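You operate a simulated robot arm through the tools that you are given. There is no shell and no other tool. Be economical: measure what you need, move in short steps, check, and stop when the job is done.

Carry out the task below with a simulated two-armed robot. There is one attempt and no reset: what you move stays moved.

JOB
Shut the filter drawer. Switch the fan switch on. Put the white scrubber on the narrow ledge away on the ledge under the switch cabinet. Close the cabinet door. Turn the teal knob to 350. Press the blue reset button three times. Put the 10 white pad from the top of the wide table on the top of the steel table and the 15 white pad on the deck of the hoist platform. Lift the reject crate lid open. The order is free. Set down upright: white scrubber.

Only the result counts: the job must be done as asked and must still hold three seconds after the hand-in. Knocking over, shifting, dropping, spilling or breaking anything else fails it. Lids that push on must go on centred and level and be pressed home; caps that screw on are set level and turned clockwise until they are tight.

ROBOT AND FRAMES
Two 7-joint arms with two-finger parallel grippers on one trunk, on a base that drives. Base frame: it is fixed to the floor where the robot stands at the start and does not move with it; the origin is under the middle of the robot, x ahead of it, y to its left, z up. Units: cm, degrees, N and s.
The left shoulder is at the start at [-9.2, 11.9, 82.5], the right one opposite. With the tool pointing down near the work surface each hand reaches from about 12 to 58 cm from the robot's upright axis, wherever it stands, measured 20 degrees to its own side. Places, roughly: blue reset button [-260, -960, 110]; cabinet door [-210, -190, 160]; deck of the hoist platform [1160, -80, 60]; fan switch [60, 30, 110]; filter drawer [60, 0, 100]; ledge under the switch cabinet [-200, -160, 90]; reject crate lid [-250, -870, 70]; teal knob [20, -1290, 90]; top of the steel table [890, -210, 80]; white pad [900, 75, 50]; white scrubber (7x11x8 cm) [50, 120, 80]. Payload 3.43 kg a hand.
The TCP of each hand is the grasp point between the finger pads, 3 cm short of the fingertips. In the tool frame z runs along the fingers and y along their closing line. Largest opening 9.4 cm; finger width 2.8, thickness 1; the body of the gripper, 5 by 9.6 cm, starts 5.5 cm behind the TCP.
Orientation is that of the tool frame in the base frame, as a unit quaternion [w, x, y, z]. With the fingers straight down and closing along the base's y, the tool's x points along the base's -x, its y along +y and its z along -z.

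CONTROLS
- The arms move only by the tool servo_tool. It takes "left_commands", "right_commands" or both (then of equal length, played together; a hand with none holds still); each is a list of rows, each a list of 3 entries, a list of its own where there are three numbers: the opening, from 0 (shut) to 1 (fully open), then the shift along the tool's x, y, z in cm, then the turn, a rotation vector about the tool's x, y, z in degrees. In form: [[jaw, [dx, dy, dz], [wx, wy, wz]], ...]. A call has 1 to 20 rows; each row is the pose to reach, as a shift and turn from the pose commanded when the call began, along the tool's axes at that moment. A row lasts 0.2 s, in which the tool goes at most 5 cm and 8.6 degrees; a call with a longer step from one row to the next is refused whole, and so is a gripper value outside its range. A pose out of reach is approached as far as the arm can. The call stops where the force on the tool passes 40 N (or 10 N more than at its start, if that is more) or the arm is blocked; 0.2 s more then pass. The fingers move at their own pace (about 15.3 cm/s each) and stop on an object; they squeeze with about 43 N. The grip force told is the motor's: it shows also when the fingers shut on nothing. Time passes only in rows, and 0.2 s behind the last, so rows that repeat a pose let the fingers close. The reply holds the time, the measured pose of the TCP, the force on the tool along the base axes, the opening and the grip force, in the units named above and with some noise, with the torque about the TCP (base axes, N m) and any sound that the robot's microphone picked up.
- Cameras (640 x 400 px; columns grow to the right, rows downward): "scene" is now at [3.86, -0.06, 153.91]; the picture's right is [-0.02, -1.00, 0.00], its down [-0.70, 0.01, -0.72] and it looks along [0.72, -0.01, -0.70] (base axes); focal length 252 px, centre (320, 200). "left" rides on the left gripper at [7.6, -1.4, -10.2] in its tool frame; the picture's right is [0.18, 0.98, 0.00], its down [-0.75, 0.14, -0.64] and it looks along [-0.63, 0.12, 0.77] (tool axes); focal length 243 px, centre (320, 200). "right" rides on the right gripper at [7.6, 1.4, -10.3] in its tool frame; the picture's right is [-0.18, 0.98, 0.00], its down [-0.75, -0.14, -0.64] and it looks along [-0.63, -0.12, 0.77] (tool axes); focal length 243 px, centre (320, 200). There is no depth. A picture from a camera that has moved, and an enlarged one, comes with that camera's place and axes in the base frame and with its lens.
- snapshot(camera): a new picture of that camera. It takes no simulated time.
- slide_trunk(by): slides the trunk up (or, below 0, down) by that many cm; the arms and the scene camera ride with it, the base frame stays. It gives what a move gives, with no picture.
- base_move(legs): drives the robot by 1 to 6 legs, each [ahead, left, turn to the left] in cm, cm and degrees, along the robot's own axes; the way and the turn of a leg run together, so that a leg with both is an arc; at most 150 cm and 180 degrees a leg. The arms and the cameras ride along, it lands a little off, and it stops where it bumps. It gives what a move gives.
- aim_head(pan, tilt): turns the head with the scene camera to pan (to the left, within 143 degrees either way) and tilt (down, from -29 to 69), counted from straight ahead of the robot. It gives what a move gives.
- close_up(camera, box): a new picture of the part [left, top, right, bottom] of that camera's present view, enlarged. It takes no simulated time.
- finish_job(): hands the job in; it is judged then, once.

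Go step by step. Nothing tells you exact positions but the pictures and the camera data: compare them with the known pose of the tool, close in by small moves and look again before you grip or let go. The budget is 186 turns and 174 pictures, counting those below and the enlarged ones. Unless the task says otherwise, let go and move clear before handing in.

The tools are called as a command line: name --argument value ..., lists and objects as JSON in quotes. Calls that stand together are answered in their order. servo_tool: Moves the arms, as the interface text tells. Its arguments: {"type":"object","properties":{"left_commands":{"type":"array","items":{"type":"array"}},"right_commands":{"type":"array","items":{"type":"array"}}},"required":[]} The other tools are called the same way: slide_trunk (by) slides the trunk up or down; base_move (legs) drives the base; aim_head (pan, tilt) turns the head that bears the scene camera; snapshot (camera) takes a picture; close_up (camera, box) takes an enlarged picture of a part of a camera's view; finish_job () hands the job in.

At the start:

```text
time_s: 0.0
left_tcp_pos: [30.74, 19.19, 119.34]
left_tool_rot: [0.0, 0.0, 1.0, 0.0]
left_contact_force: [0.5, 0.3, 0.7]
left_ft_torque: [-0.02, 0.0, -0.03]
left_opening: 9.4
left_grip_force: 0.0
right_tcp_pos: [29.04, -6.37, 119.34]
right_tool_rot: [0.0, -0.001, 1.0, 0.0]
right_contact_force: [1.7, -1.0, 0.3]
right_ft_torque: [0.03, 0.02, -0.01]
right_opening: 9.4
right_grip_force: 0.1
trunk travel left (down, up): [-25.0, 8.5]
robot x, y, heading: [0.25, 0.32, -0.1]
head pan, tilt: [-0.9, 44.3]
```

scene: 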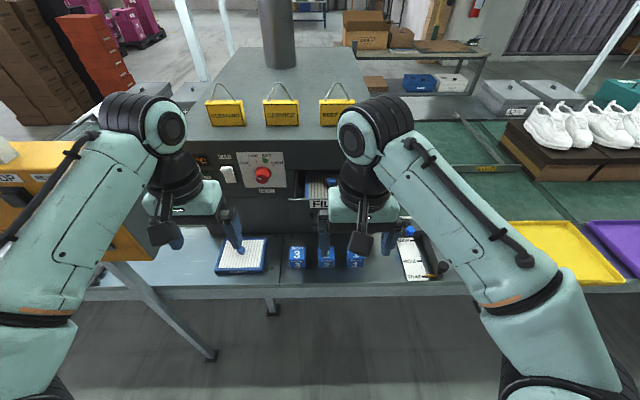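
right: 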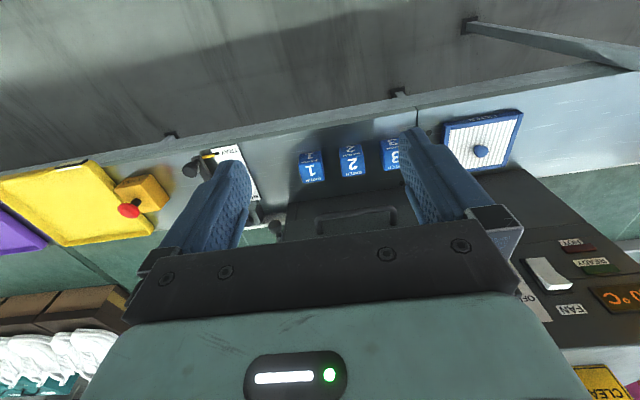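
left: 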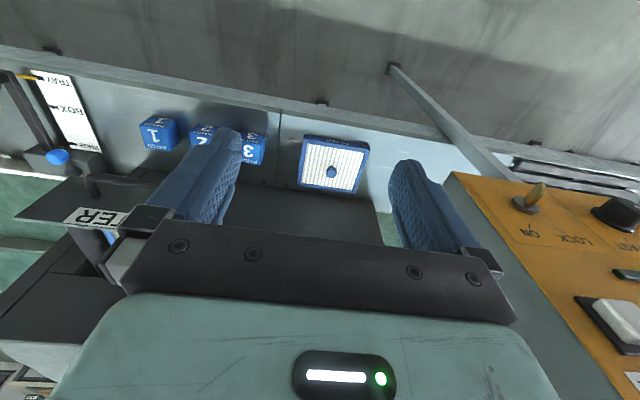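

I see the oven-like machine ahead with a half-open drawer and a white rocker switch. I'll look closer at both.

close_up --camera "scene" --box '[180, 120, 440, 290]'

aim_head --pan 60 --tilt 35

snapshot --camera "scene"

```text
2.35 times, centred on (310, 205) of scene
camera zoom: at [3.86, -0.06, 153.91], right [-0.02, -1.0, 0.0], down [-0.7, 0.01, -0.72], along [0.72, -0.01, -0.7], focal length 594 px, centre (344, 188)
```

zoom: 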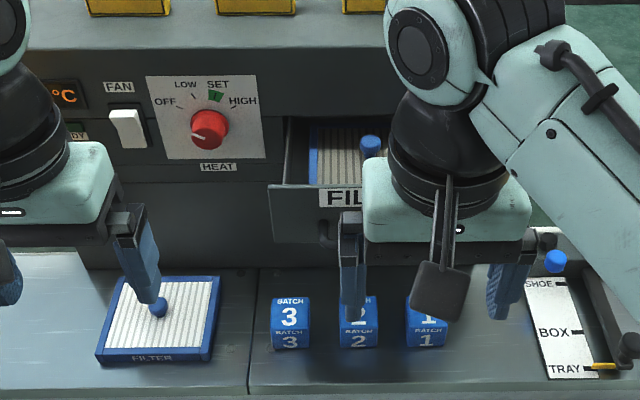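

```text
time_s: 1.3
left_tcp_pos: [30.7, 19.32, 119.46]
left_tool_rot: [0.0, 0.0, 1.0, 0.0]
left_contact_force: [-0.4, -0.1, 0.1]
left_ft_torque: [0.01, 0.04, 0.01]
left_opening: 9.38
left_grip_force: 0.0
right_tcp_pos: [29.01, -6.54, 119.42]
right_tool_rot: [0.001, 0.0, 1.0, 0.0]
right_contact_force: [0.1, -0.2, -0.7]
right_ft_torque: [-0.01, -0.01, 0.01]
right_opening: 9.4
right_grip_force: 0.0
trunk travel left (down, up): [-25.0, 8.5]
robot x, y, heading: [0.05, 0.11, -0.2]
head pan, tilt: [60.0, 35.0]
```

```text
169 pictures are left
camera scene: at [0.09, 7.69, 155.29], right [0.87, -0.5, 0.0], down [-0.29, -0.5, -0.82], along [0.41, 0.71, -0.57], focal length 252 px, centre (320, 200)
```

scene: 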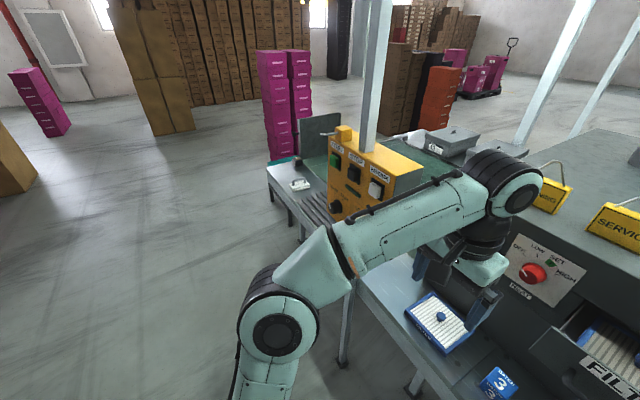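

The left side shows the yellow control box and the scrubber on a ledge. I'll move the right hand aside for a clear view of the drawer.

servo_tool --right_commands '[[0, [2, -4, 0], [0, 0, 0]], [0, [4, -8, 0], [0, 0, 0]], [0, [6, -12, 0], [0, 0, 0]], [0, [8, -16, 0], [0, 0, 0]]]' --left_commands '[[0, [0, 0, 0], [0, 0, 0]], [0, [0, 0, 0], [0, 0, 0]], [0, [0, 0, 0], [0, 0, 0]], [0, [0, 0, 0], [0, 0, 0]]]'

aim_head --pan 0 --tilt 44

close_up --camera "scene" --box '[160, 100, 480, 300]'

snapshot --camera "left"

```text
time_s: 2.3
left_tcp_pos: [30.62, 19.21, 119.27]
left_tool_rot: [0.0, 0.0, 1.0, 0.0]
left_contact_force: [-0.2, 0.5, -0.8]
left_ft_torque: [-0.02, -0.03, 0.03]
left_opening: 0.03
left_grip_force: 33.2
right_tcp_pos: [20.9, -22.56, 119.43]
right_tool_rot: [0.001, 0.0, 1.0, 0.0]
right_contact_force: [0.2, -0.1, -0.6]
right_ft_torque: [-0.03, 0.01, -0.01]
right_opening: 0.01
right_grip_force: 32.7
trunk travel left (down, up): [-25.0, 8.5]
robot x, y, heading: [0.3, -0.01, 0.1]
head pan, tilt: [60.0, 35.0]
```

```text
time_s: 3.6
left_tcp_pos: [30.85, 19.25, 119.4]
left_tool_rot: [0.0, -0.001, 1.0, 0.0]
left_contact_force: [0.2, 0.2, -0.2]
left_ft_torque: [0.04, 0.01, 0.01]
left_opening: 0.0
left_grip_force: 33.3
right_tcp_pos: [21.01, -22.44, 119.36]
right_tool_rot: [0.0, 0.0, 1.0, -0.001]
right_contact_force: [-0.2, -1.0, -0.8]
right_ft_torque: [-0.01, -0.01, -0.02]
right_opening: 0.0
right_grip_force: 32.6
trunk travel left (down, up): [-25.0, 8.5]
robot x, y, heading: [0.1, 0.24, -0.1]
head pan, tilt: [0.0, 44.0]
```

```text
2.00 times, centred on (320, 200) of scene
camera zoom: at [3.89, 0.08, 153.96], right [0.0, -1.0, 0.0], down [-0.69, 0.0, -0.72], along [0.72, 0.0, -0.69], focal length 505 px, centre (320, 200)
```

zoom: 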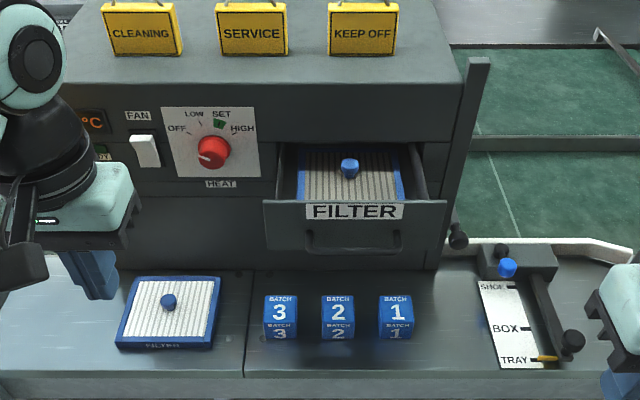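

```text
167 pictures are left
camera left: at [23.26, 17.74, 129.61], right [-0.18, 0.98, 0.0], down [0.75, 0.14, 0.64], along [0.63, 0.12, -0.77], focal length 243 px, centre (320, 200)
```

left: 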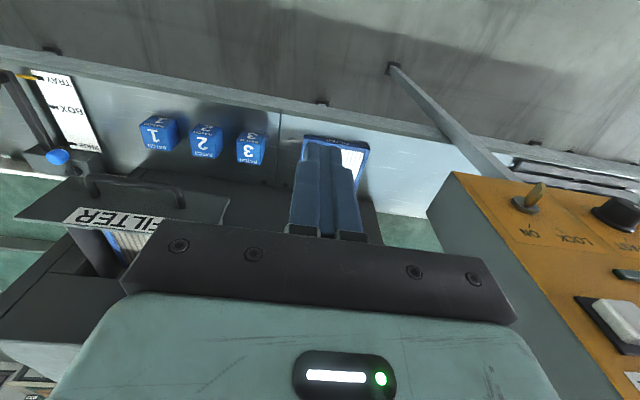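

The drawer front seems to be around x≈54, y from 8 to -18, z 92–104. Next I look closer at the switch, while tilting the left hand forward.

close_up --camera "scene" --box '[190, 140, 290, 202]'

servo_tool --left_commands '[[0, [1, 0, -1], [0, -8, 0]], [0, [2, 0, -2], [0, -16, 0]], [0, [3, 0, -3], [0, -24, 0]], [0, [4, 0, -3], [0, -32, 0]], [0, [4, 0, -3], [0, -40, 0]], [0, [4, 0, -3], [0, -48, 0]], [0, [4, 0, -3], [0, -55, 0]]]'

snapshot --camera "left"

snapshot --camera "scene"

```text
6.40 times, centred on (240, 171) of scene
camera zoom: at [3.89, 0.08, 153.96], right [0.0, -1.0, 0.0], down [-0.69, 0.0, -0.72], along [0.72, 0.0, -0.69], focal length 1615 px, centre (832, 386)
```

zoom: 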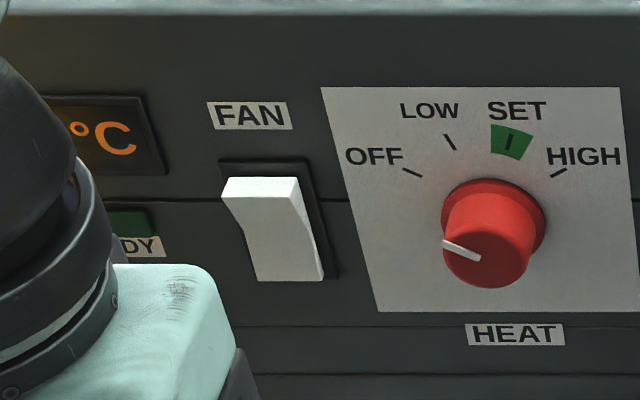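

```text
time_s: 5.2
left_tcp_pos: [26.82, 19.22, 122.38]
left_tool_rot: [0.463, 0.001, 0.886, -0.001]
left_contact_force: [-0.2, -0.5, -0.7]
left_ft_torque: [-0.02, 0.01, 0.02]
left_opening: 0.0
left_grip_force: 32.9
right_tcp_pos: [20.94, -22.65, 119.57]
right_tool_rot: [0.0, 0.0, 1.0, 0.0]
right_contact_force: [0.2, -0.3, 0.7]
right_ft_torque: [-0.01, 0.05, 0.0]
right_opening: 0.0
right_grip_force: 33.4
trunk travel left (down, up): [-25.0, 8.5]
robot x, y, heading: [0.15, -0.19, -0.0]
head pan, tilt: [0.0, 44.0]
```

```text
165 pictures are left
camera left: at [14.04, 17.75, 121.96], right [-0.1, 0.98, -0.15], down [-0.1, 0.14, 0.99], along [0.99, 0.12, 0.08], focal length 243 px, centre (320, 200)
```

left: 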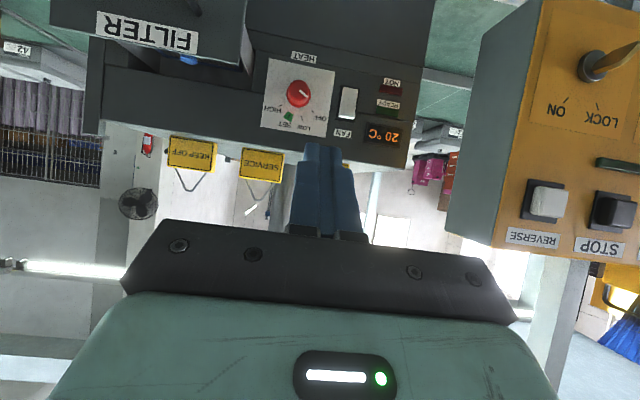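

```text
164 pictures are left
camera scene: at [3.84, 0.06, 153.95], right [0.0, -1.0, 0.0], down [-0.69, 0.0, -0.72], along [0.72, 0.0, -0.69], focal length 252 px, centre (320, 200)
```

scene: 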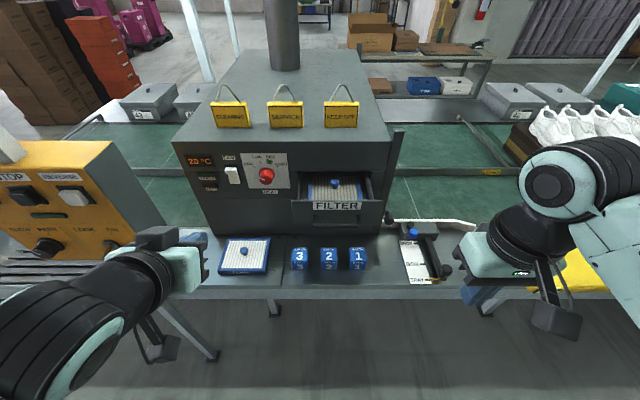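

The rocker's top half sticks out at about (63, 26, 109), with its bottom pressed in. I'll bring the closed left fingertips in front of the upper half.

servo_tool --left_commands '[[0, [-1, 1.2, 4], [0, 0, 0]], [0, [-2, 2.4, 8], [0, 0, 0]], [0, [-3, 3.6, 12], [0, 0, 0]], [0, [-4, 4.8, 16], [0, 0, 0]], [0, [-5, 6, 20], [0, 0, 0]], [0, [-5.6, 7, 24.4], [0, 0, 0]]]'

snapshot --camera "left"

snapshot --camera "scene"

```text
time_s: 6.6
left_tcp_pos: [50.15, 26.31, 113.13]
left_tool_rot: [0.462, 0.0, 0.887, 0.0]
left_contact_force: [0.0, -0.3, 0.8]
left_ft_torque: [-0.01, 0.03, -0.01]
left_opening: 0.0
left_grip_force: 33.2
right_tcp_pos: [21.11, -22.6, 119.4]
right_tool_rot: [0.0, 0.0, 1.0, 0.0]
right_contact_force: [0.0, -0.8, -0.5]
right_ft_torque: [0.03, 0.03, 0.01]
right_opening: 0.0
right_grip_force: 32.6
trunk travel left (down, up): [-25.0, 8.5]
robot x, y, heading: [0.2, -0.0, -0.1]
head pan, tilt: [0.0, 44.0]
```

```text
163 pictures are left
camera left: at [37.45, 24.8, 112.69], right [-0.11, 0.98, -0.15], down [-0.09, 0.14, 0.99], along [0.99, 0.12, 0.08], focal length 243 px, centre (320, 200)
```

left: 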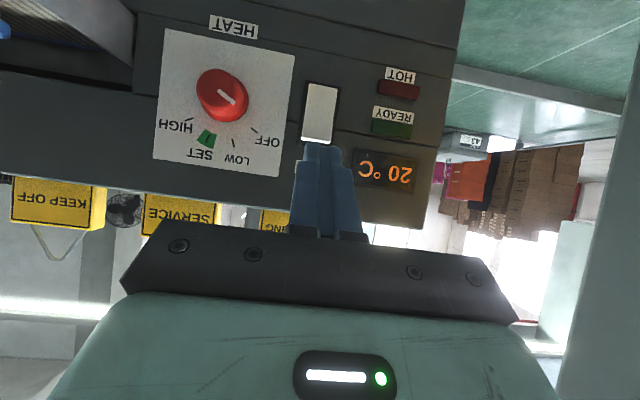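

```text
162 pictures are left
camera scene: at [4.04, 0.09, 153.95], right [0.0, -1.0, 0.0], down [-0.7, 0.0, -0.72], along [0.72, 0.0, -0.7], focal length 252 px, centre (320, 200)
```

scene: 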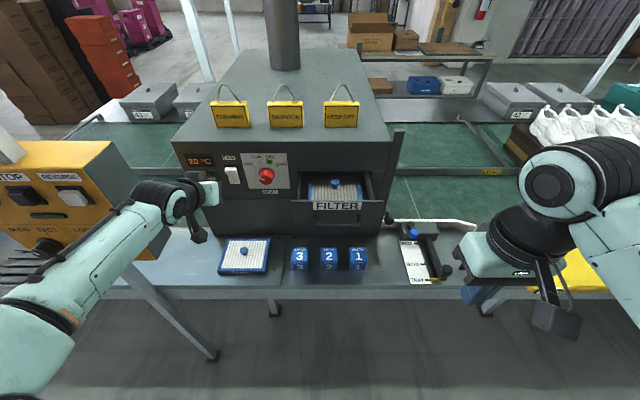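

The fingertips line up with the switch. I'll press its upper half by moving ahead until contact.

servo_tool --left_commands '[[0, [0, 0.2, 4], [0, 0, 0]], [0, [-1.4, 0.2, 7.5], [0, 0, 0]], [0, [-2.0, 0.2, 8.4], [0, 0, 0]], [0, [-2.5, 0.2, 9.2], [0, 0, 0]], [0, [-2.8, 0.2, 9.6], [0, 0, 0]], [0, [-3.1, 0.2, 10], [0, 0, 0]], [0, [-3.4, 0.2, 10.4], [0, 0, 0]], [0, [-3.7, 0.2, 10.8], [0, 0, 0]]]'

snapshot --camera "left"

close_up --camera "scene" --box '[170, 130, 290, 205]'

```text
time_s: 8.4
left_tcp_pos: [61.02, 26.43, 109.95]
left_tool_rot: [0.463, 0.0, 0.886, -0.001]
left_contact_force: [-2.4, 1.1, 2.9]
left_ft_torque: [-0.06, -0.05, 0.0]
left_opening: 0.01
left_grip_force: 33.0
right_tcp_pos: [20.97, -22.56, 119.42]
right_tool_rot: [0.001, 0.001, 1.0, 0.0]
right_contact_force: [0.1, 1.2, -0.4]
right_ft_torque: [0.01, -0.04, -0.01]
right_opening: 0.01
right_grip_force: 33.0
trunk travel left (down, up): [-25.0, 8.5]
robot x, y, heading: [-0.11, 0.07, -0.1]
head pan, tilt: [0.0, 44.0]
```

```text
161 pictures are left
camera left: at [48.26, 24.94, 109.49], right [-0.11, 0.98, -0.15], down [-0.1, 0.14, 0.99], along [0.99, 0.12, 0.08], focal length 243 px, centre (320, 200)
```

left: 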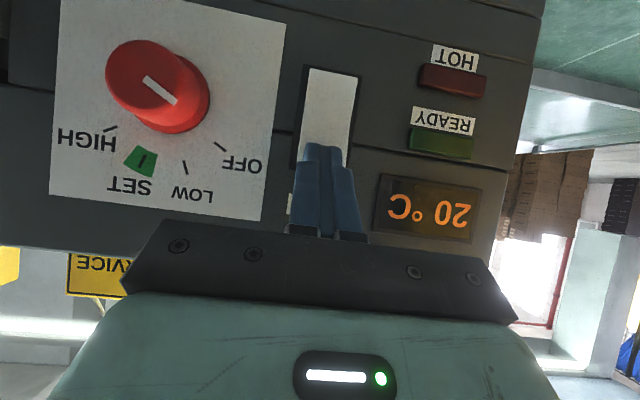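

```text
5.33 times, centred on (230, 168) of scene
camera zoom: at [3.81, 0.07, 153.96], right [0.0, -1.0, 0.0], down [-0.69, 0.0, -0.72], along [0.72, 0.0, -0.69], focal length 1346 px, centre (800, 373)
```

zoom: 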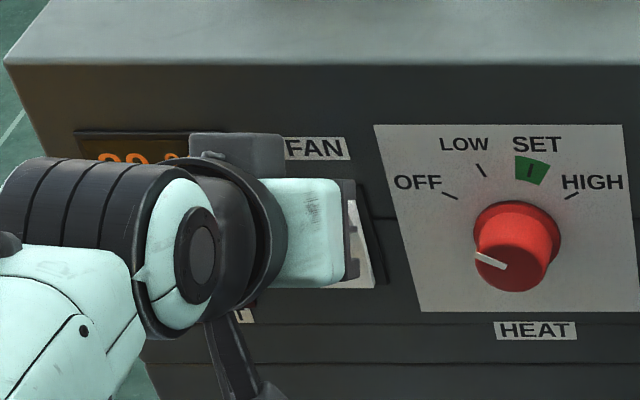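

Contact is light, so I press further.

servo_tool --left_commands '[[0, [-0.29, 0, 0.41], [0, 0, 0]], [0, [-0.57, 0, 0.82], [0, 0, 0]], [0, [-0.86, 0, 1.23], [0, 0, 0]], [0, [-1.15, 0, 1.64], [0, 0, 0]], [0, [-1.44, 0, 2.05], [0, 0, 0]], [0, [-1.72, 0, 2.46], [0, 0, 0]]]'

servo_tool --left_commands '[[0, [0, 0, -4], [0, 0, 0]], [0, [0, 0, -8], [0, 0, 0]]]'

snapshot --camera "left"

close_up --camera "scene" --box '[170, 130, 290, 205]'

```text
time_s: 9.3
left_tcp_pos: [61.97, 26.51, 110.33]
left_tool_rot: [0.46, 0.001, 0.888, 0.0]
left_contact_force: [-25.4, -1.4, 4.9]
left_ft_torque: [-0.04, 0.26, -0.1]
left_opening: 0.01
left_grip_force: 32.6
right_tcp_pos: [20.67, -22.5, 119.5]
right_tool_rot: [0.002, 0.0, 1.0, 0.001]
right_contact_force: [-0.5, -0.7, -0.5]
right_ft_torque: [-0.01, 0.02, 0.01]
right_opening: 0.02
right_grip_force: 33.3
trunk travel left (down, up): [-25.0, 8.5]
robot x, y, heading: [-0.17, 0.16, 0.2]
head pan, tilt: [0.0, 44.0]
heard: click
stopped in row 4 (left hand): the force on the tool passed its limit at 46 N (the readings are from after the stop); the commanded pose is now the measured one
```

```text
time_s: 9.9
left_tcp_pos: [55.76, 26.45, 114.4]
left_tool_rot: [0.461, -0.001, 0.888, 0.001]
left_contact_force: [0.1, 0.9, -0.3]
left_ft_torque: [-0.03, -0.01, -0.01]
left_opening: 0.0
left_grip_force: 32.9
right_tcp_pos: [20.91, -22.5, 119.45]
right_tool_rot: [0.001, 0.0, 1.0, 0.0]
right_contact_force: [-1.2, -0.8, 0.1]
right_ft_torque: [0.03, 0.01, 0.05]
right_opening: 0.0
right_grip_force: 33.2
trunk travel left (down, up): [-25.0, 8.5]
robot x, y, heading: [-0.23, -0.08, -0.2]
head pan, tilt: [0.0, 44.0]
```

```text
159 pictures are left
camera left: at [43.16, 24.93, 114.02], right [-0.11, 0.98, -0.15], down [-0.09, 0.14, 0.99], along [0.99, 0.12, 0.07], focal length 243 px, centre (320, 200)
```

left: 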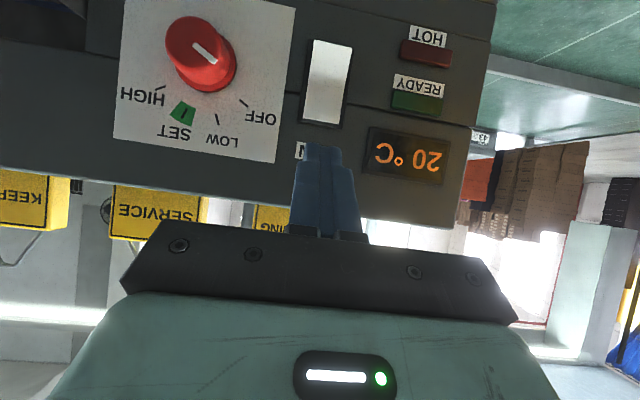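

```text
5.33 times, centred on (230, 168) of scene
camera zoom: at [3.72, 0.07, 153.95], right [0.0, -1.0, 0.0], down [-0.69, 0.0, -0.72], along [0.72, 0.0, -0.69], focal length 1346 px, centre (800, 373)
```

zoom: 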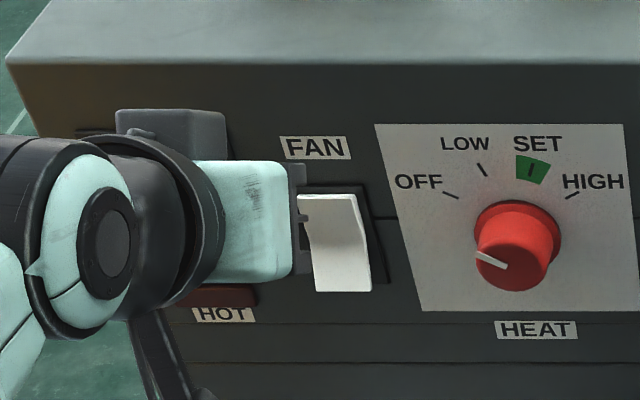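

A click was heard and the rocker flipped, so the fan is on. Next I move the left hand in front of the drawer.

servo_tool --left_commands '[[0, [0, 0, -5], [0, 0, 0]], [0, [0, 0, -10], [0, 0, 0]], [0, [0, -4.5, -10], [0, 0, 0]], [0, [0, -9, -10], [0, 0, 0]], [0, [0, -13.5, -10], [0, 0, 0]], [0, [0, -18, -10], [0, 0, 0]], [0, [0, -22.5, -10], [0, 0, 0]], [0, [0, -27, -10], [0, 0, 0]], [0, [0, -31.4, -10], [0, 0, 0]], [0, [3.8, -31.4, -7.8], [0, 0, 0]], [0, [7.6, -31.4, -5.6], [0, 0, 0]], [0, [11.4, -31.4, -3.4], [0, 0, 0]], [0, [15.1, -31.4, -1.25], [0, 0, 0]]]'

snapshot --camera "left"

snapshot --camera "scene"

```text
time_s: 12.8
left_tcp_pos: [46.41, -4.84, 104.85]
left_tool_rot: [0.474, -0.002, 0.881, -0.005]
left_contact_force: [-1.7, 0.6, 6.4]
left_ft_torque: [0.08, -0.09, 0.02]
left_opening: 0.0
left_grip_force: 32.9
right_tcp_pos: [21.06, -22.41, 119.34]
right_tool_rot: [-0.001, 0.0, 1.0, 0.0]
right_contact_force: [0.3, 0.0, 0.5]
right_ft_torque: [-0.01, 0.02, -0.02]
right_opening: 0.0
right_grip_force: 33.2
trunk travel left (down, up): [-25.0, 8.5]
robot x, y, heading: [-0.44, 0.05, -0.2]
head pan, tilt: [0.0, 44.0]
stopped in row 13 (left hand): the force on the tool passed its limit at 52 N (the readings are from after the stop); the commanded pose is now the measured one
```

```text
157 pictures are left
camera left: at [33.82, -6.45, 104.14], right [-0.1, 0.98, -0.16], down [-0.12, 0.15, 0.98], along [0.99, 0.12, 0.1], focal length 243 px, centre (320, 200)
```

left: 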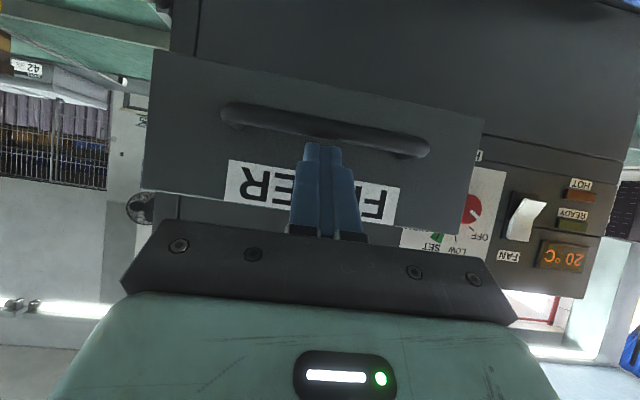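

```text
156 pictures are left
camera scene: at [3.81, 0.09, 153.95], right [0.0, -1.0, 0.0], down [-0.69, 0.0, -0.72], along [0.72, 0.0, -0.69], focal length 252 px, centre (320, 200)
```

scene: 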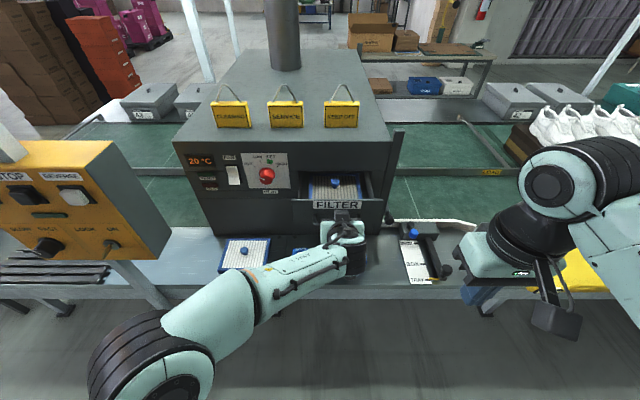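

The tips touched the handle from above. I'll raise a bit and push the front shut above the handle.

servo_tool --left_commands '[[0, [-1, 0, -0.7], [0, 0, 0]], [0, [-2.1, 0, 1.0], [0, 0, 0]], [0, [-3.2, 0, 2.65], [0, 0, 0]], [0, [-4.0, 0, 3.9], [0, 0, 0]], [0, [-4.8, 0, 5.15], [0, 0, 0]], [0, [-5.65, 0, 6.4], [0, 0, 0]], [0, [-6.5, 0, 7.65], [0, 0, 0]], [0, [-7.0, 0, 8.5], [0, 0, 0]], [0, [-7.6, 0, 9.3], [0, 0, 0]], [0, [-8.1, 0, 10.2], [0, 0, 0]], [0, [-8.7, 0, 11], [0, 0, 0]], [0, [-9.2, 0, 11.8], [0, 0, 0]], [0, [-9.8, 0, 12.6], [0, 0, 0]]]'

snapshot --camera "left"

close_up --camera "scene" --box '[160, 100, 480, 300]'

```text
time_s: 15.7
left_tcp_pos: [61.66, -5.02, 106.01]
left_tool_rot: [0.47, -0.003, 0.883, -0.004]
left_contact_force: [-30.8, 6.5, 4.8]
left_ft_torque: [0.36, -0.02, 0.25]
left_opening: 0.0
left_grip_force: 33.4
right_tcp_pos: [20.4, -22.42, 119.61]
right_tool_rot: [0.002, -0.001, 1.0, -0.001]
right_contact_force: [0.5, 0.7, 0.6]
right_ft_torque: [-0.03, -0.01, 0.01]
right_opening: 0.0
right_grip_force: 33.6
trunk travel left (down, up): [-25.0, 8.5]
robot x, y, heading: [-0.3, 0.27, 0.1]
head pan, tilt: [0.0, 44.0]
stopped in row 13 (left hand): the force on the tool passed its limit at 49 N (the readings are from after the stop); the commanded pose is now the measured one
```

```text
155 pictures are left
camera left: at [48.94, -6.57, 105.35], right [-0.1, 0.98, -0.16], down [-0.11, 0.15, 0.98], along [0.99, 0.12, 0.09], focal length 243 px, centre (320, 200)
```

left: 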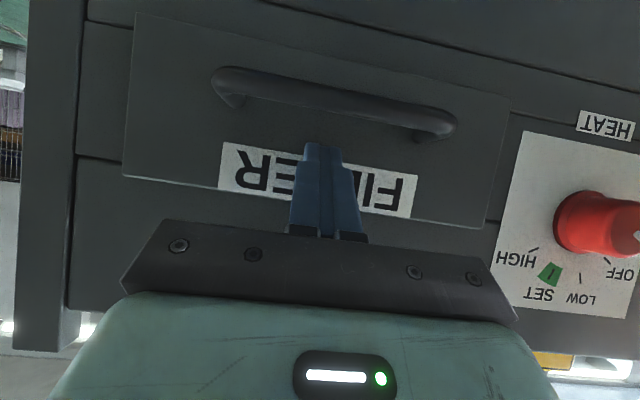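

```text
2.00 times, centred on (320, 200) of scene
camera zoom: at [3.1, 0.24, 153.98], right [0.0, -1.0, 0.0], down [-0.69, 0.0, -0.72], along [0.72, 0.0, -0.69], focal length 505 px, centre (320, 200)
```

zoom: 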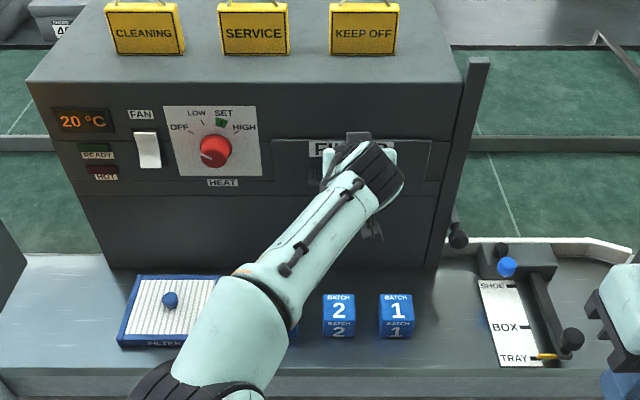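

The drawer is flush and shut. I retract the arm and drive left to view the scrubber.

servo_tool --left_commands '[[0, [0, 0, -5], [0, 0, 0]], [0, [0, 0, -10], [0, 0, 0]], [0, [0, 0, -15], [0, 0, 0]], [0, [0, 4, -18], [0, 0, 0]], [0, [0, 8, -21], [0, 0, 0]], [0, [0, 12, -24], [0, 0, 0]], [0, [2, 15, -27], [0, 8, 0]], [0, [4, 18, -29], [0, 16, 0]], [0, [5, 20, -31], [0, 24, 0]], [0, [6, 21, -32], [0, 32, 0]], [0, [6, 21, -33], [0, 40, 0]], [0, [6, 21, -33], [0, 48, 0]], [0, [6, 21, -33], [0, 56, 0]]]'

aim_head --pan 75 --tilt 25

snapshot --camera "scene"

aim_head --pan 143 --tilt 15

snapshot --camera "scene"

aim_head --pan -130 --tilt 10

snapshot --camera "scene"

```text
time_s: 18.5
left_tcp_pos: [31.74, 16.19, 119.03]
left_tool_rot: [-0.003, 0.001, 1.0, -0.005]
left_contact_force: [0.7, -0.6, 0.0]
left_ft_torque: [-0.02, 0.0, -0.02]
left_opening: 0.02
left_grip_force: 33.0
right_tcp_pos: [20.94, -22.65, 119.35]
right_tool_rot: [0.0, 0.0, 1.0, 0.0]
right_contact_force: [0.7, 0.6, 0.4]
right_ft_torque: [0.0, -0.01, -0.02]
right_opening: 0.0
right_grip_force: 32.9
trunk travel left (down, up): [-25.0, 8.5]
robot x, y, heading: [-0.22, -0.04, 0.1]
head pan, tilt: [0.0, 44.0]
```

```text
time_s: 20.0
left_tcp_pos: [31.59, 16.15, 118.94]
left_tool_rot: [-0.001, 0.001, 1.0, -0.005]
left_contact_force: [-0.2, -0.3, 0.0]
left_ft_torque: [0.0, 0.02, -0.01]
left_opening: 0.02
left_grip_force: 32.5
right_tcp_pos: [20.86, -22.53, 119.51]
right_tool_rot: [0.0, -0.001, 1.0, 0.001]
right_contact_force: [-0.5, -0.3, -0.2]
right_ft_torque: [0.0, -0.01, -0.01]
right_opening: 0.01
right_grip_force: 33.1
trunk travel left (down, up): [-25.0, 8.5]
robot x, y, heading: [-0.1, 0.09, 0.1]
head pan, tilt: [75.0, 25.0]
```

```text
153 pictures are left
camera scene: at [-2.07, 8.98, 156.87], right [0.97, -0.26, 0.0], down [-0.11, -0.41, -0.91], along [0.23, 0.88, -0.42], focal length 252 px, centre (320, 200)
```

scene: 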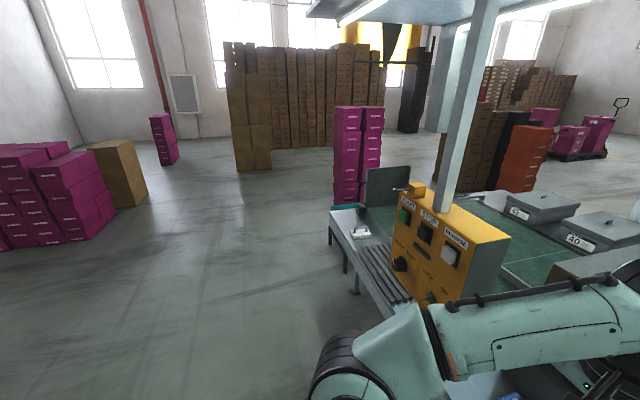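

```text
time_s: 21.4
left_tcp_pos: [31.59, 16.11, 119.08]
left_tool_rot: [-0.001, 0.001, 1.0, -0.005]
left_contact_force: [-0.8, 0.1, -0.2]
left_ft_torque: [0.03, -0.01, 0.03]
left_opening: 0.0
left_grip_force: 33.4
right_tcp_pos: [20.93, -22.6, 119.4]
right_tool_rot: [0.0, -0.001, 1.0, 0.0]
right_contact_force: [-0.1, -0.2, -0.9]
right_ft_torque: [-0.04, -0.02, -0.03]
right_opening: 0.0
right_grip_force: 32.7
trunk travel left (down, up): [-25.0, 8.5]
robot x, y, heading: [-0.25, 0.07, 0.3]
head pan, tilt: [143.0, 15.0]
```

```text
152 pictures are left
camera scene: at [-11.92, 5.7, 158.49], right [0.6, 0.8, 0.0], down [0.21, -0.16, -0.97], along [-0.77, 0.58, -0.26], focal length 252 px, centre (320, 200)
```

scene: 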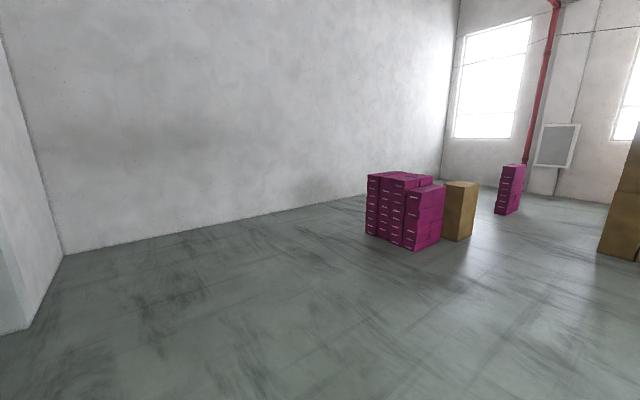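

```text
time_s: 25.1
left_tcp_pos: [31.59, 16.08, 118.99]
left_tool_rot: [-0.001, 0.001, 1.0, -0.006]
left_contact_force: [0.1, 0.9, 0.0]
left_ft_torque: [0.01, -0.04, -0.01]
left_opening: 0.0
left_grip_force: 33.2
right_tcp_pos: [20.84, -22.63, 119.52]
right_tool_rot: [-0.001, 0.0, 1.0, 0.001]
right_contact_force: [-0.3, 0.2, -0.3]
right_ft_torque: [0.02, 0.01, 0.01]
right_opening: 0.0
right_grip_force: 32.9
trunk travel left (down, up): [-25.0, 8.5]
robot x, y, heading: [-0.03, 0.5, 0.0]
head pan, tilt: [-130.0, 10.0]
```

```text
151 pictures are left
camera scene: at [-10.42, -7.06, 159.31], right [-0.77, 0.64, 0.0], down [0.11, 0.13, -0.98], along [-0.63, -0.76, -0.17], focal length 252 px, centre (320, 200)
```

scene: 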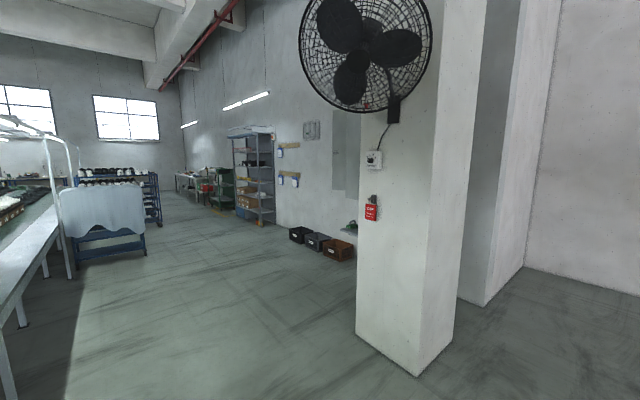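

The scrubber shows on the near end of the roller ledge at about (51,121,80). I'll back off, slide left, and come in facing it.

base_move --legs '[[-20, 0, 0], [0, 105, 0], [22, 0, 0]]'

aim_head --pan 15 --tilt 45

snapshot --camera "scene"

snapshot --camera "left"

```text
time_s: 37.2
left_tcp_pos: [33.25, 121.85, 119.03]
left_tool_rot: [0.0, -0.001, 1.0, -0.005]
left_contact_force: [0.0, 0.5, -0.5]
left_ft_torque: [0.0, 0.0, -0.01]
left_opening: 0.0
left_grip_force: 33.0
right_tcp_pos: [22.65, 83.1, 119.54]
right_tool_rot: [-0.001, -0.002, 1.0, 0.0]
right_contact_force: [-0.2, 0.0, 0.4]
right_ft_torque: [0.03, 0.04, -0.01]
right_opening: 0.0
right_grip_force: 33.1
trunk travel left (down, up): [-25.0, 8.5]
robot x, y, heading: [1.17, 105.41, 0.2]
head pan, tilt: [-130.0, 10.0]
```

```text
time_s: 39.5
left_tcp_pos: [33.19, 121.83, 119.11]
left_tool_rot: [0.0, -0.001, 1.0, -0.006]
left_contact_force: [0.4, -0.4, 0.1]
left_ft_torque: [0.02, 0.0, 0.0]
left_opening: 0.01
left_grip_force: 32.8
right_tcp_pos: [22.64, 83.14, 119.47]
right_tool_rot: [-0.001, -0.002, 1.0, -0.001]
right_contact_force: [0.1, 1.4, 0.2]
right_ft_torque: [0.01, 0.0, 0.02]
right_opening: 0.01
right_grip_force: 33.3
trunk travel left (down, up): [-25.0, 8.5]
robot x, y, heading: [1.34, 105.64, 0.3]
head pan, tilt: [15.0, 45.0]
```

```text
150 pictures are left
camera scene: at [5.06, 107.78, 153.81], right [0.26, -0.96, 0.0], down [-0.68, -0.19, -0.71], along [0.68, 0.19, -0.71], focal length 252 px, centre (320, 200)
```

scene: 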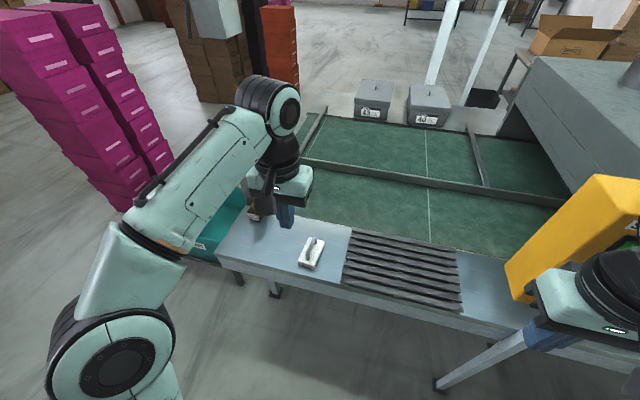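

```text
149 pictures are left
camera left: at [25.7, 120.37, 129.25], right [-0.19, 0.98, -0.01], down [0.75, 0.15, 0.64], along [0.63, 0.11, -0.77], focal length 243 px, centre (320, 200)
```

left: 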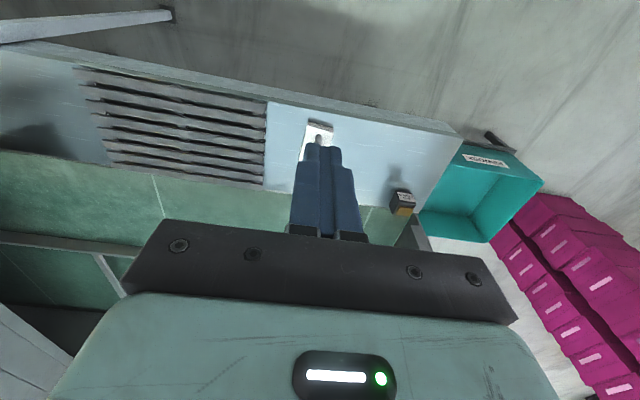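

The scrubber is right ahead of the left hand. A close-up next, to see its shape and handle.

close_up --camera "scene" --box '[270, 215, 366, 275]'

close_up --camera "left" --box '[270, 105, 370, 168]'

```text
6.67 times, centred on (318, 245) of scene
camera zoom: at [5.06, 107.78, 153.81], right [0.26, -0.96, 0.0], down [-0.68, -0.19, -0.71], along [0.68, 0.19, -0.71], focal length 1683 px, centre (333, -100)
```

zoom: 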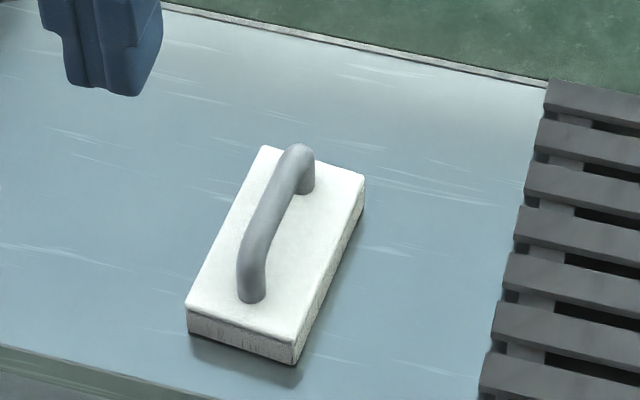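

```text
6.35 times, centred on (320, 136) of left
camera zoom: at [25.7, 120.37, 129.25], right [-0.19, 0.98, -0.01], down [0.75, 0.15, 0.64], along [0.63, 0.11, -0.77], focal length 1540 px, centre (320, 603)
```

zoom: 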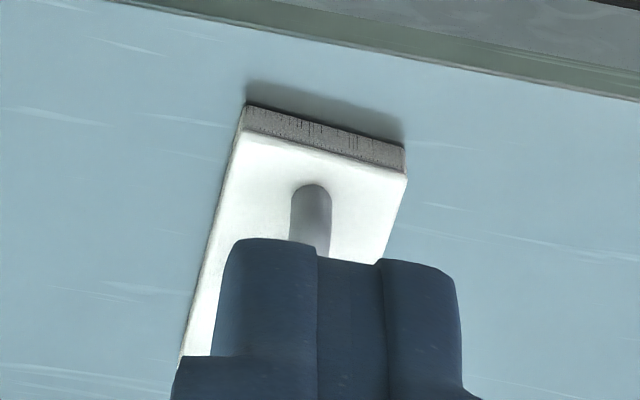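

The scrubber's handle is along x, centred at about (50.7,123.4), ledge z≈78, handle top ≈86. I'll move above it with the jaws open and check.

servo_tool --left_commands '[[1, [-4, 0.4, 2], [0, 0, 1]], [1, [-8, 0.8, 5], [0, 0, 2]], [1, [-12, 1.2, 9], [0, 0, 3]], [1, [-15, 1.4, 13], [0, 0, 4]], [1, [-17.3, 1.6, 17], [0, 0, 4]], [1, [-17.3, 1.6, 21], [0, 0, 4]], [1, [-17.3, 1.6, 24], [0, 0, 4]]]'

snapshot --camera "left"

close_up --camera "scene" --box '[240, 180, 400, 280]'

```text
refused: row 2 steps farther than a row can; nothing moved
```

```text
146 pictures are left
camera left: at [25.7, 120.37, 129.25], right [-0.19, 0.98, -0.01], down [0.75, 0.15, 0.64], along [0.63, 0.11, -0.77], focal length 243 px, centre (320, 200)
```

left: 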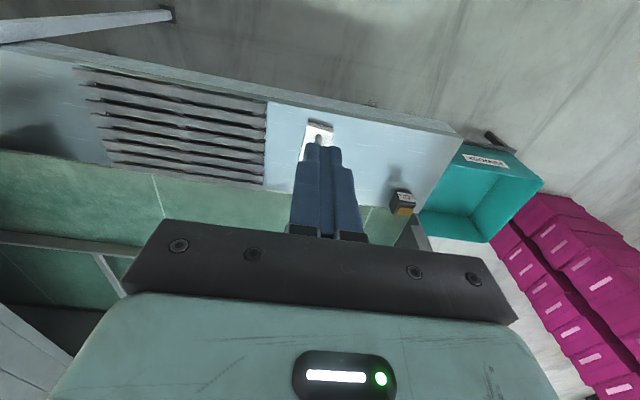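

```text
4.00 times, centred on (320, 230) of scene
camera zoom: at [5.06, 107.78, 153.81], right [0.26, -0.96, 0.0], down [-0.68, -0.19, -0.71], along [0.68, 0.19, -0.71], focal length 1010 px, centre (320, 80)
```

zoom: 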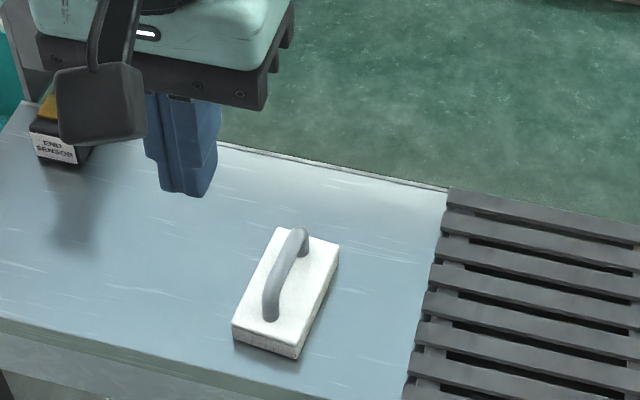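

The step was too long, so I resend with smaller steps.

servo_tool --left_commands '[[1, [-3.5, 0.4, 2], [0, 0, 1]], [1, [-7, 0.8, 5], [0, 0, 2]], [1, [-10, 1.2, 8], [0, 0, 3]], [1, [-13, 1.4, 11.5], [0, 0, 4]], [1, [-15.5, 1.6, 15], [0, 0, 4]], [1, [-17.3, 1.6, 19], [0, 0, 4]], [1, [-17.3, 1.6, 23.5], [0, 0, 4]]]'

snapshot --camera "left"

close_up --camera "scene" --box '[240, 180, 400, 280]'

```text
time_s: 41.1
left_tcp_pos: [50.53, 123.15, 95.44]
left_tool_rot: [-0.001, 0.033, 0.999, -0.005]
left_contact_force: [-0.1, -0.6, 0.0]
left_ft_torque: [0.03, -0.01, 0.01]
left_opening: 9.41
left_grip_force: 0.0
right_tcp_pos: [22.66, 83.07, 119.45]
right_tool_rot: [-0.001, -0.002, 1.0, -0.001]
right_contact_force: [0.0, -0.7, -0.9]
right_ft_torque: [0.01, 0.0, 0.02]
right_opening: 0.01
right_grip_force: 33.2
trunk travel left (down, up): [-25.0, 8.5]
robot x, y, heading: [1.83, 105.67, 0.0]
head pan, tilt: [15.0, 45.0]
```

```text
144 pictures are left
camera left: at [42.98, 122.28, 105.7], right [-0.12, 0.99, -0.01], down [0.76, 0.1, 0.64], along [0.64, 0.07, -0.77], focal length 243 px, centre (320, 200)
```

left: 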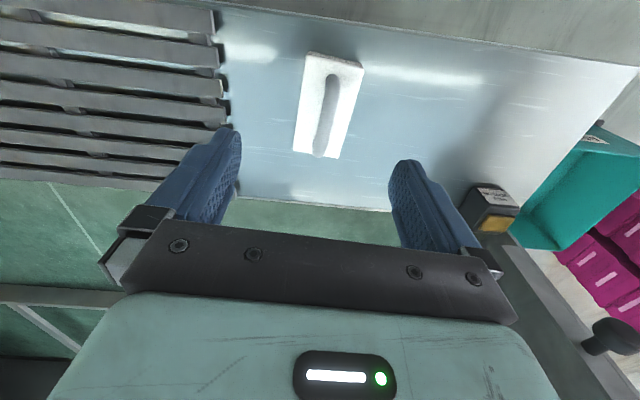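

```text
4.00 times, centred on (320, 230) of scene
camera zoom: at [5.04, 107.81, 153.81], right [0.26, -0.96, 0.0], down [-0.68, -0.19, -0.71], along [0.68, 0.19, -0.71], focal length 1010 px, centre (320, 80)
```

zoom: 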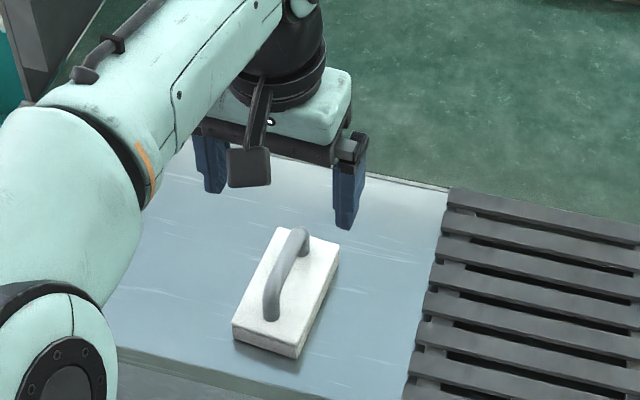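

The handle is centred between the fingers. I descend 11 cm and close.

servo_tool --left_commands '[[1, [0, 0.3, 4], [0, 0, 0]], [1, [0, 0.3, 8], [0, 0, 0]], [1, [0, 0.3, 10], [0, 0, 0]], [1, [0, 0.3, 11], [0, 0, 0]], [0, [0, 0.3, 11], [0, 0, 0]], [0, [0, 0.3, 11], [0, 0, 0]], [0, [0, 0.3, 11], [0, 0, 0]]]'

snapshot --camera "left"

close_up --camera "scene" --box '[240, 180, 400, 280]'

```text
time_s: 42.7
left_tcp_pos: [50.56, 123.43, 84.39]
left_tool_rot: [-0.001, 0.034, 0.999, -0.005]
left_contact_force: [0.0, -0.4, 0.5]
left_ft_torque: [-0.02, 0.03, 0.01]
left_opening: 1.27
left_grip_force: 43.5
right_tcp_pos: [22.71, 83.07, 119.5]
right_tool_rot: [0.0, -0.002, 1.0, -0.001]
right_contact_force: [0.1, 0.4, -0.2]
right_ft_torque: [0.0, 0.0, -0.01]
right_opening: 0.01
right_grip_force: 32.5
trunk travel left (down, up): [-25.0, 8.5]
robot x, y, heading: [1.38, 105.31, 0.1]
head pan, tilt: [15.0, 45.0]
```

```text
142 pictures are left
camera left: at [42.94, 122.5, 94.72], right [-0.12, 0.99, -0.01], down [0.76, 0.1, 0.64], along [0.64, 0.07, -0.77], focal length 243 px, centre (320, 200)
```

left: 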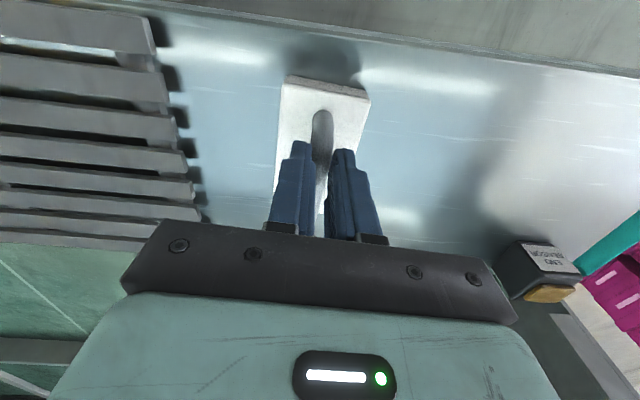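

```text
4.00 times, centred on (320, 230) of scene
camera zoom: at [5.06, 107.79, 153.81], right [0.26, -0.96, 0.0], down [-0.68, -0.19, -0.71], along [0.68, 0.19, -0.71], focal length 1010 px, centre (320, 80)
```

zoom: 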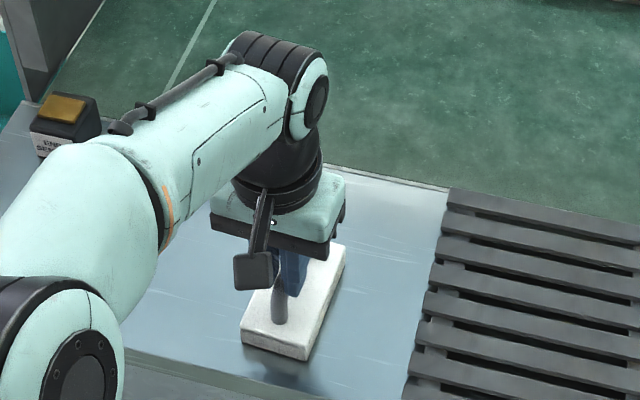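

The handle is gripped. I'll lift, tuck the arm in, back off and drive toward the wall cabinet.

servo_tool --left_commands '[[0, [0, 0, -4], [0, 0, 0]], [0, [0, 0, -8], [0, 0, 0]], [0, [2, 0, -12], [0, 0, 0]], [0, [5, 0, -16], [0, 0, 0]], [0, [8, 0, -20], [0, 0, 0]], [0, [11, 0, -23], [0, 0, 0]], [0, [15, 0, -25], [0, 0, 0]], [0, [19, 0, -26], [0, 0, 0]]]'

base_move --legs '[[-60, 0, 0], [0, -140, 0], [0, -130, 0], [0, 0, 180]]'

aim_head --pan -5 --tilt 20

snapshot --camera "scene"

snapshot --camera "left"

```text
time_s: 44.5
left_tcp_pos: [31.54, 124.89, 110.54]
left_tool_rot: [-0.001, 0.035, 0.999, -0.005]
left_contact_force: [-0.2, 0.6, 0.3]
left_ft_torque: [0.02, 0.0, -0.01]
left_opening: 1.27
left_grip_force: 43.3
right_tcp_pos: [22.56, 83.06, 119.51]
right_tool_rot: [0.001, -0.001, 1.0, 0.0]
right_contact_force: [-0.2, 0.1, 0.6]
right_ft_torque: [-0.01, -0.01, -0.02]
right_opening: 0.0
right_grip_force: 33.1
trunk travel left (down, up): [-25.0, 8.5]
robot x, y, heading: [1.62, 105.51, 0.2]
head pan, tilt: [15.0, 45.0]
```

```text
time_s: 78.2
left_tcp_pos: [-84.43, -181.33, 110.59]
left_tool_rot: [-0.006, 1.0, -0.015, 0.001]
left_contact_force: [0.1, -0.1, 0.2]
left_ft_torque: [-0.03, 0.01, -0.01]
left_opening: 0.01
left_grip_force: 33.2
right_tcp_pos: [-77.11, -139.13, 119.41]
right_tool_rot: [0.0, 1.0, 0.023, -0.001]
right_contact_force: [0.6, -0.1, -0.1]
right_ft_torque: [-0.03, 0.0, -0.01]
right_opening: 0.0
right_grip_force: 32.4
trunk travel left (down, up): [-25.0, 8.5]
robot x, y, heading: [-55.32, -160.33, -177.5]
head pan, tilt: [15.0, 45.0]
```

```text
time_s: 79.1
left_tcp_pos: [-84.41, -181.4, 110.54]
left_tool_rot: [-0.006, 1.0, -0.015, 0.002]
left_contact_force: [0.7, 0.9, 0.7]
left_ft_torque: [0.03, 0.01, 0.0]
left_opening: 0.01
left_grip_force: 33.1
right_tcp_pos: [-77.09, -139.21, 119.48]
right_tool_rot: [0.0, 1.0, 0.022, 0.001]
right_contact_force: [0.0, 0.3, -1.2]
right_ft_torque: [0.01, -0.02, -0.03]
right_opening: 0.0
right_grip_force: 32.9
trunk travel left (down, up): [-25.0, 8.5]
robot x, y, heading: [-54.96, -160.77, -177.6]
head pan, tilt: [-5.0, 20.0]
```

```text
140 pictures are left
camera scene: at [-59.99, -160.2, 157.67], right [0.04, 1.0, 0.0], down [0.34, -0.01, -0.94], along [-0.94, 0.04, -0.34], focal length 252 px, centre (320, 200)
```

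scene: 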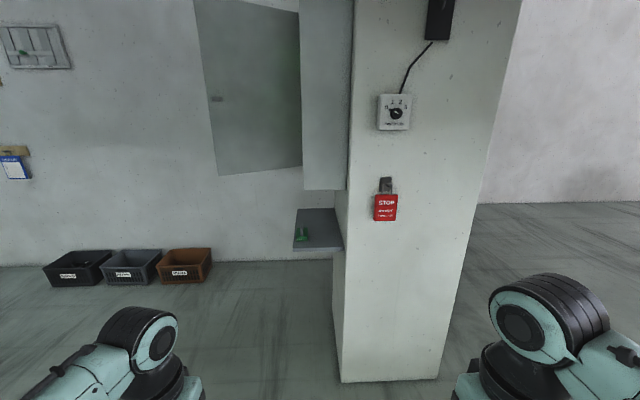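

```text
139 pictures are left
camera left: at [-76.68, -180.32, 120.8], right [0.16, -0.99, -0.01], down [-0.76, -0.13, 0.64], along [-0.63, -0.09, -0.77], focal length 243 px, centre (320, 200)
```

left: 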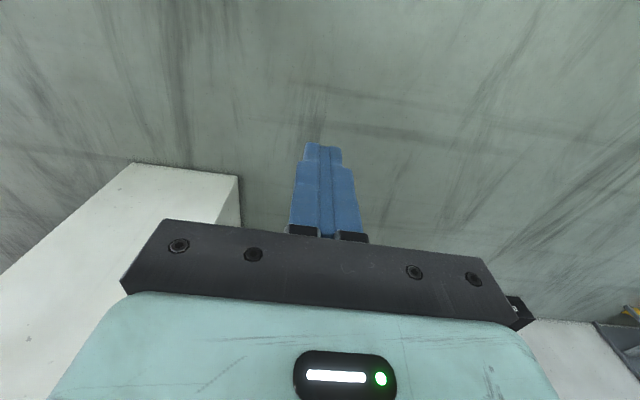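

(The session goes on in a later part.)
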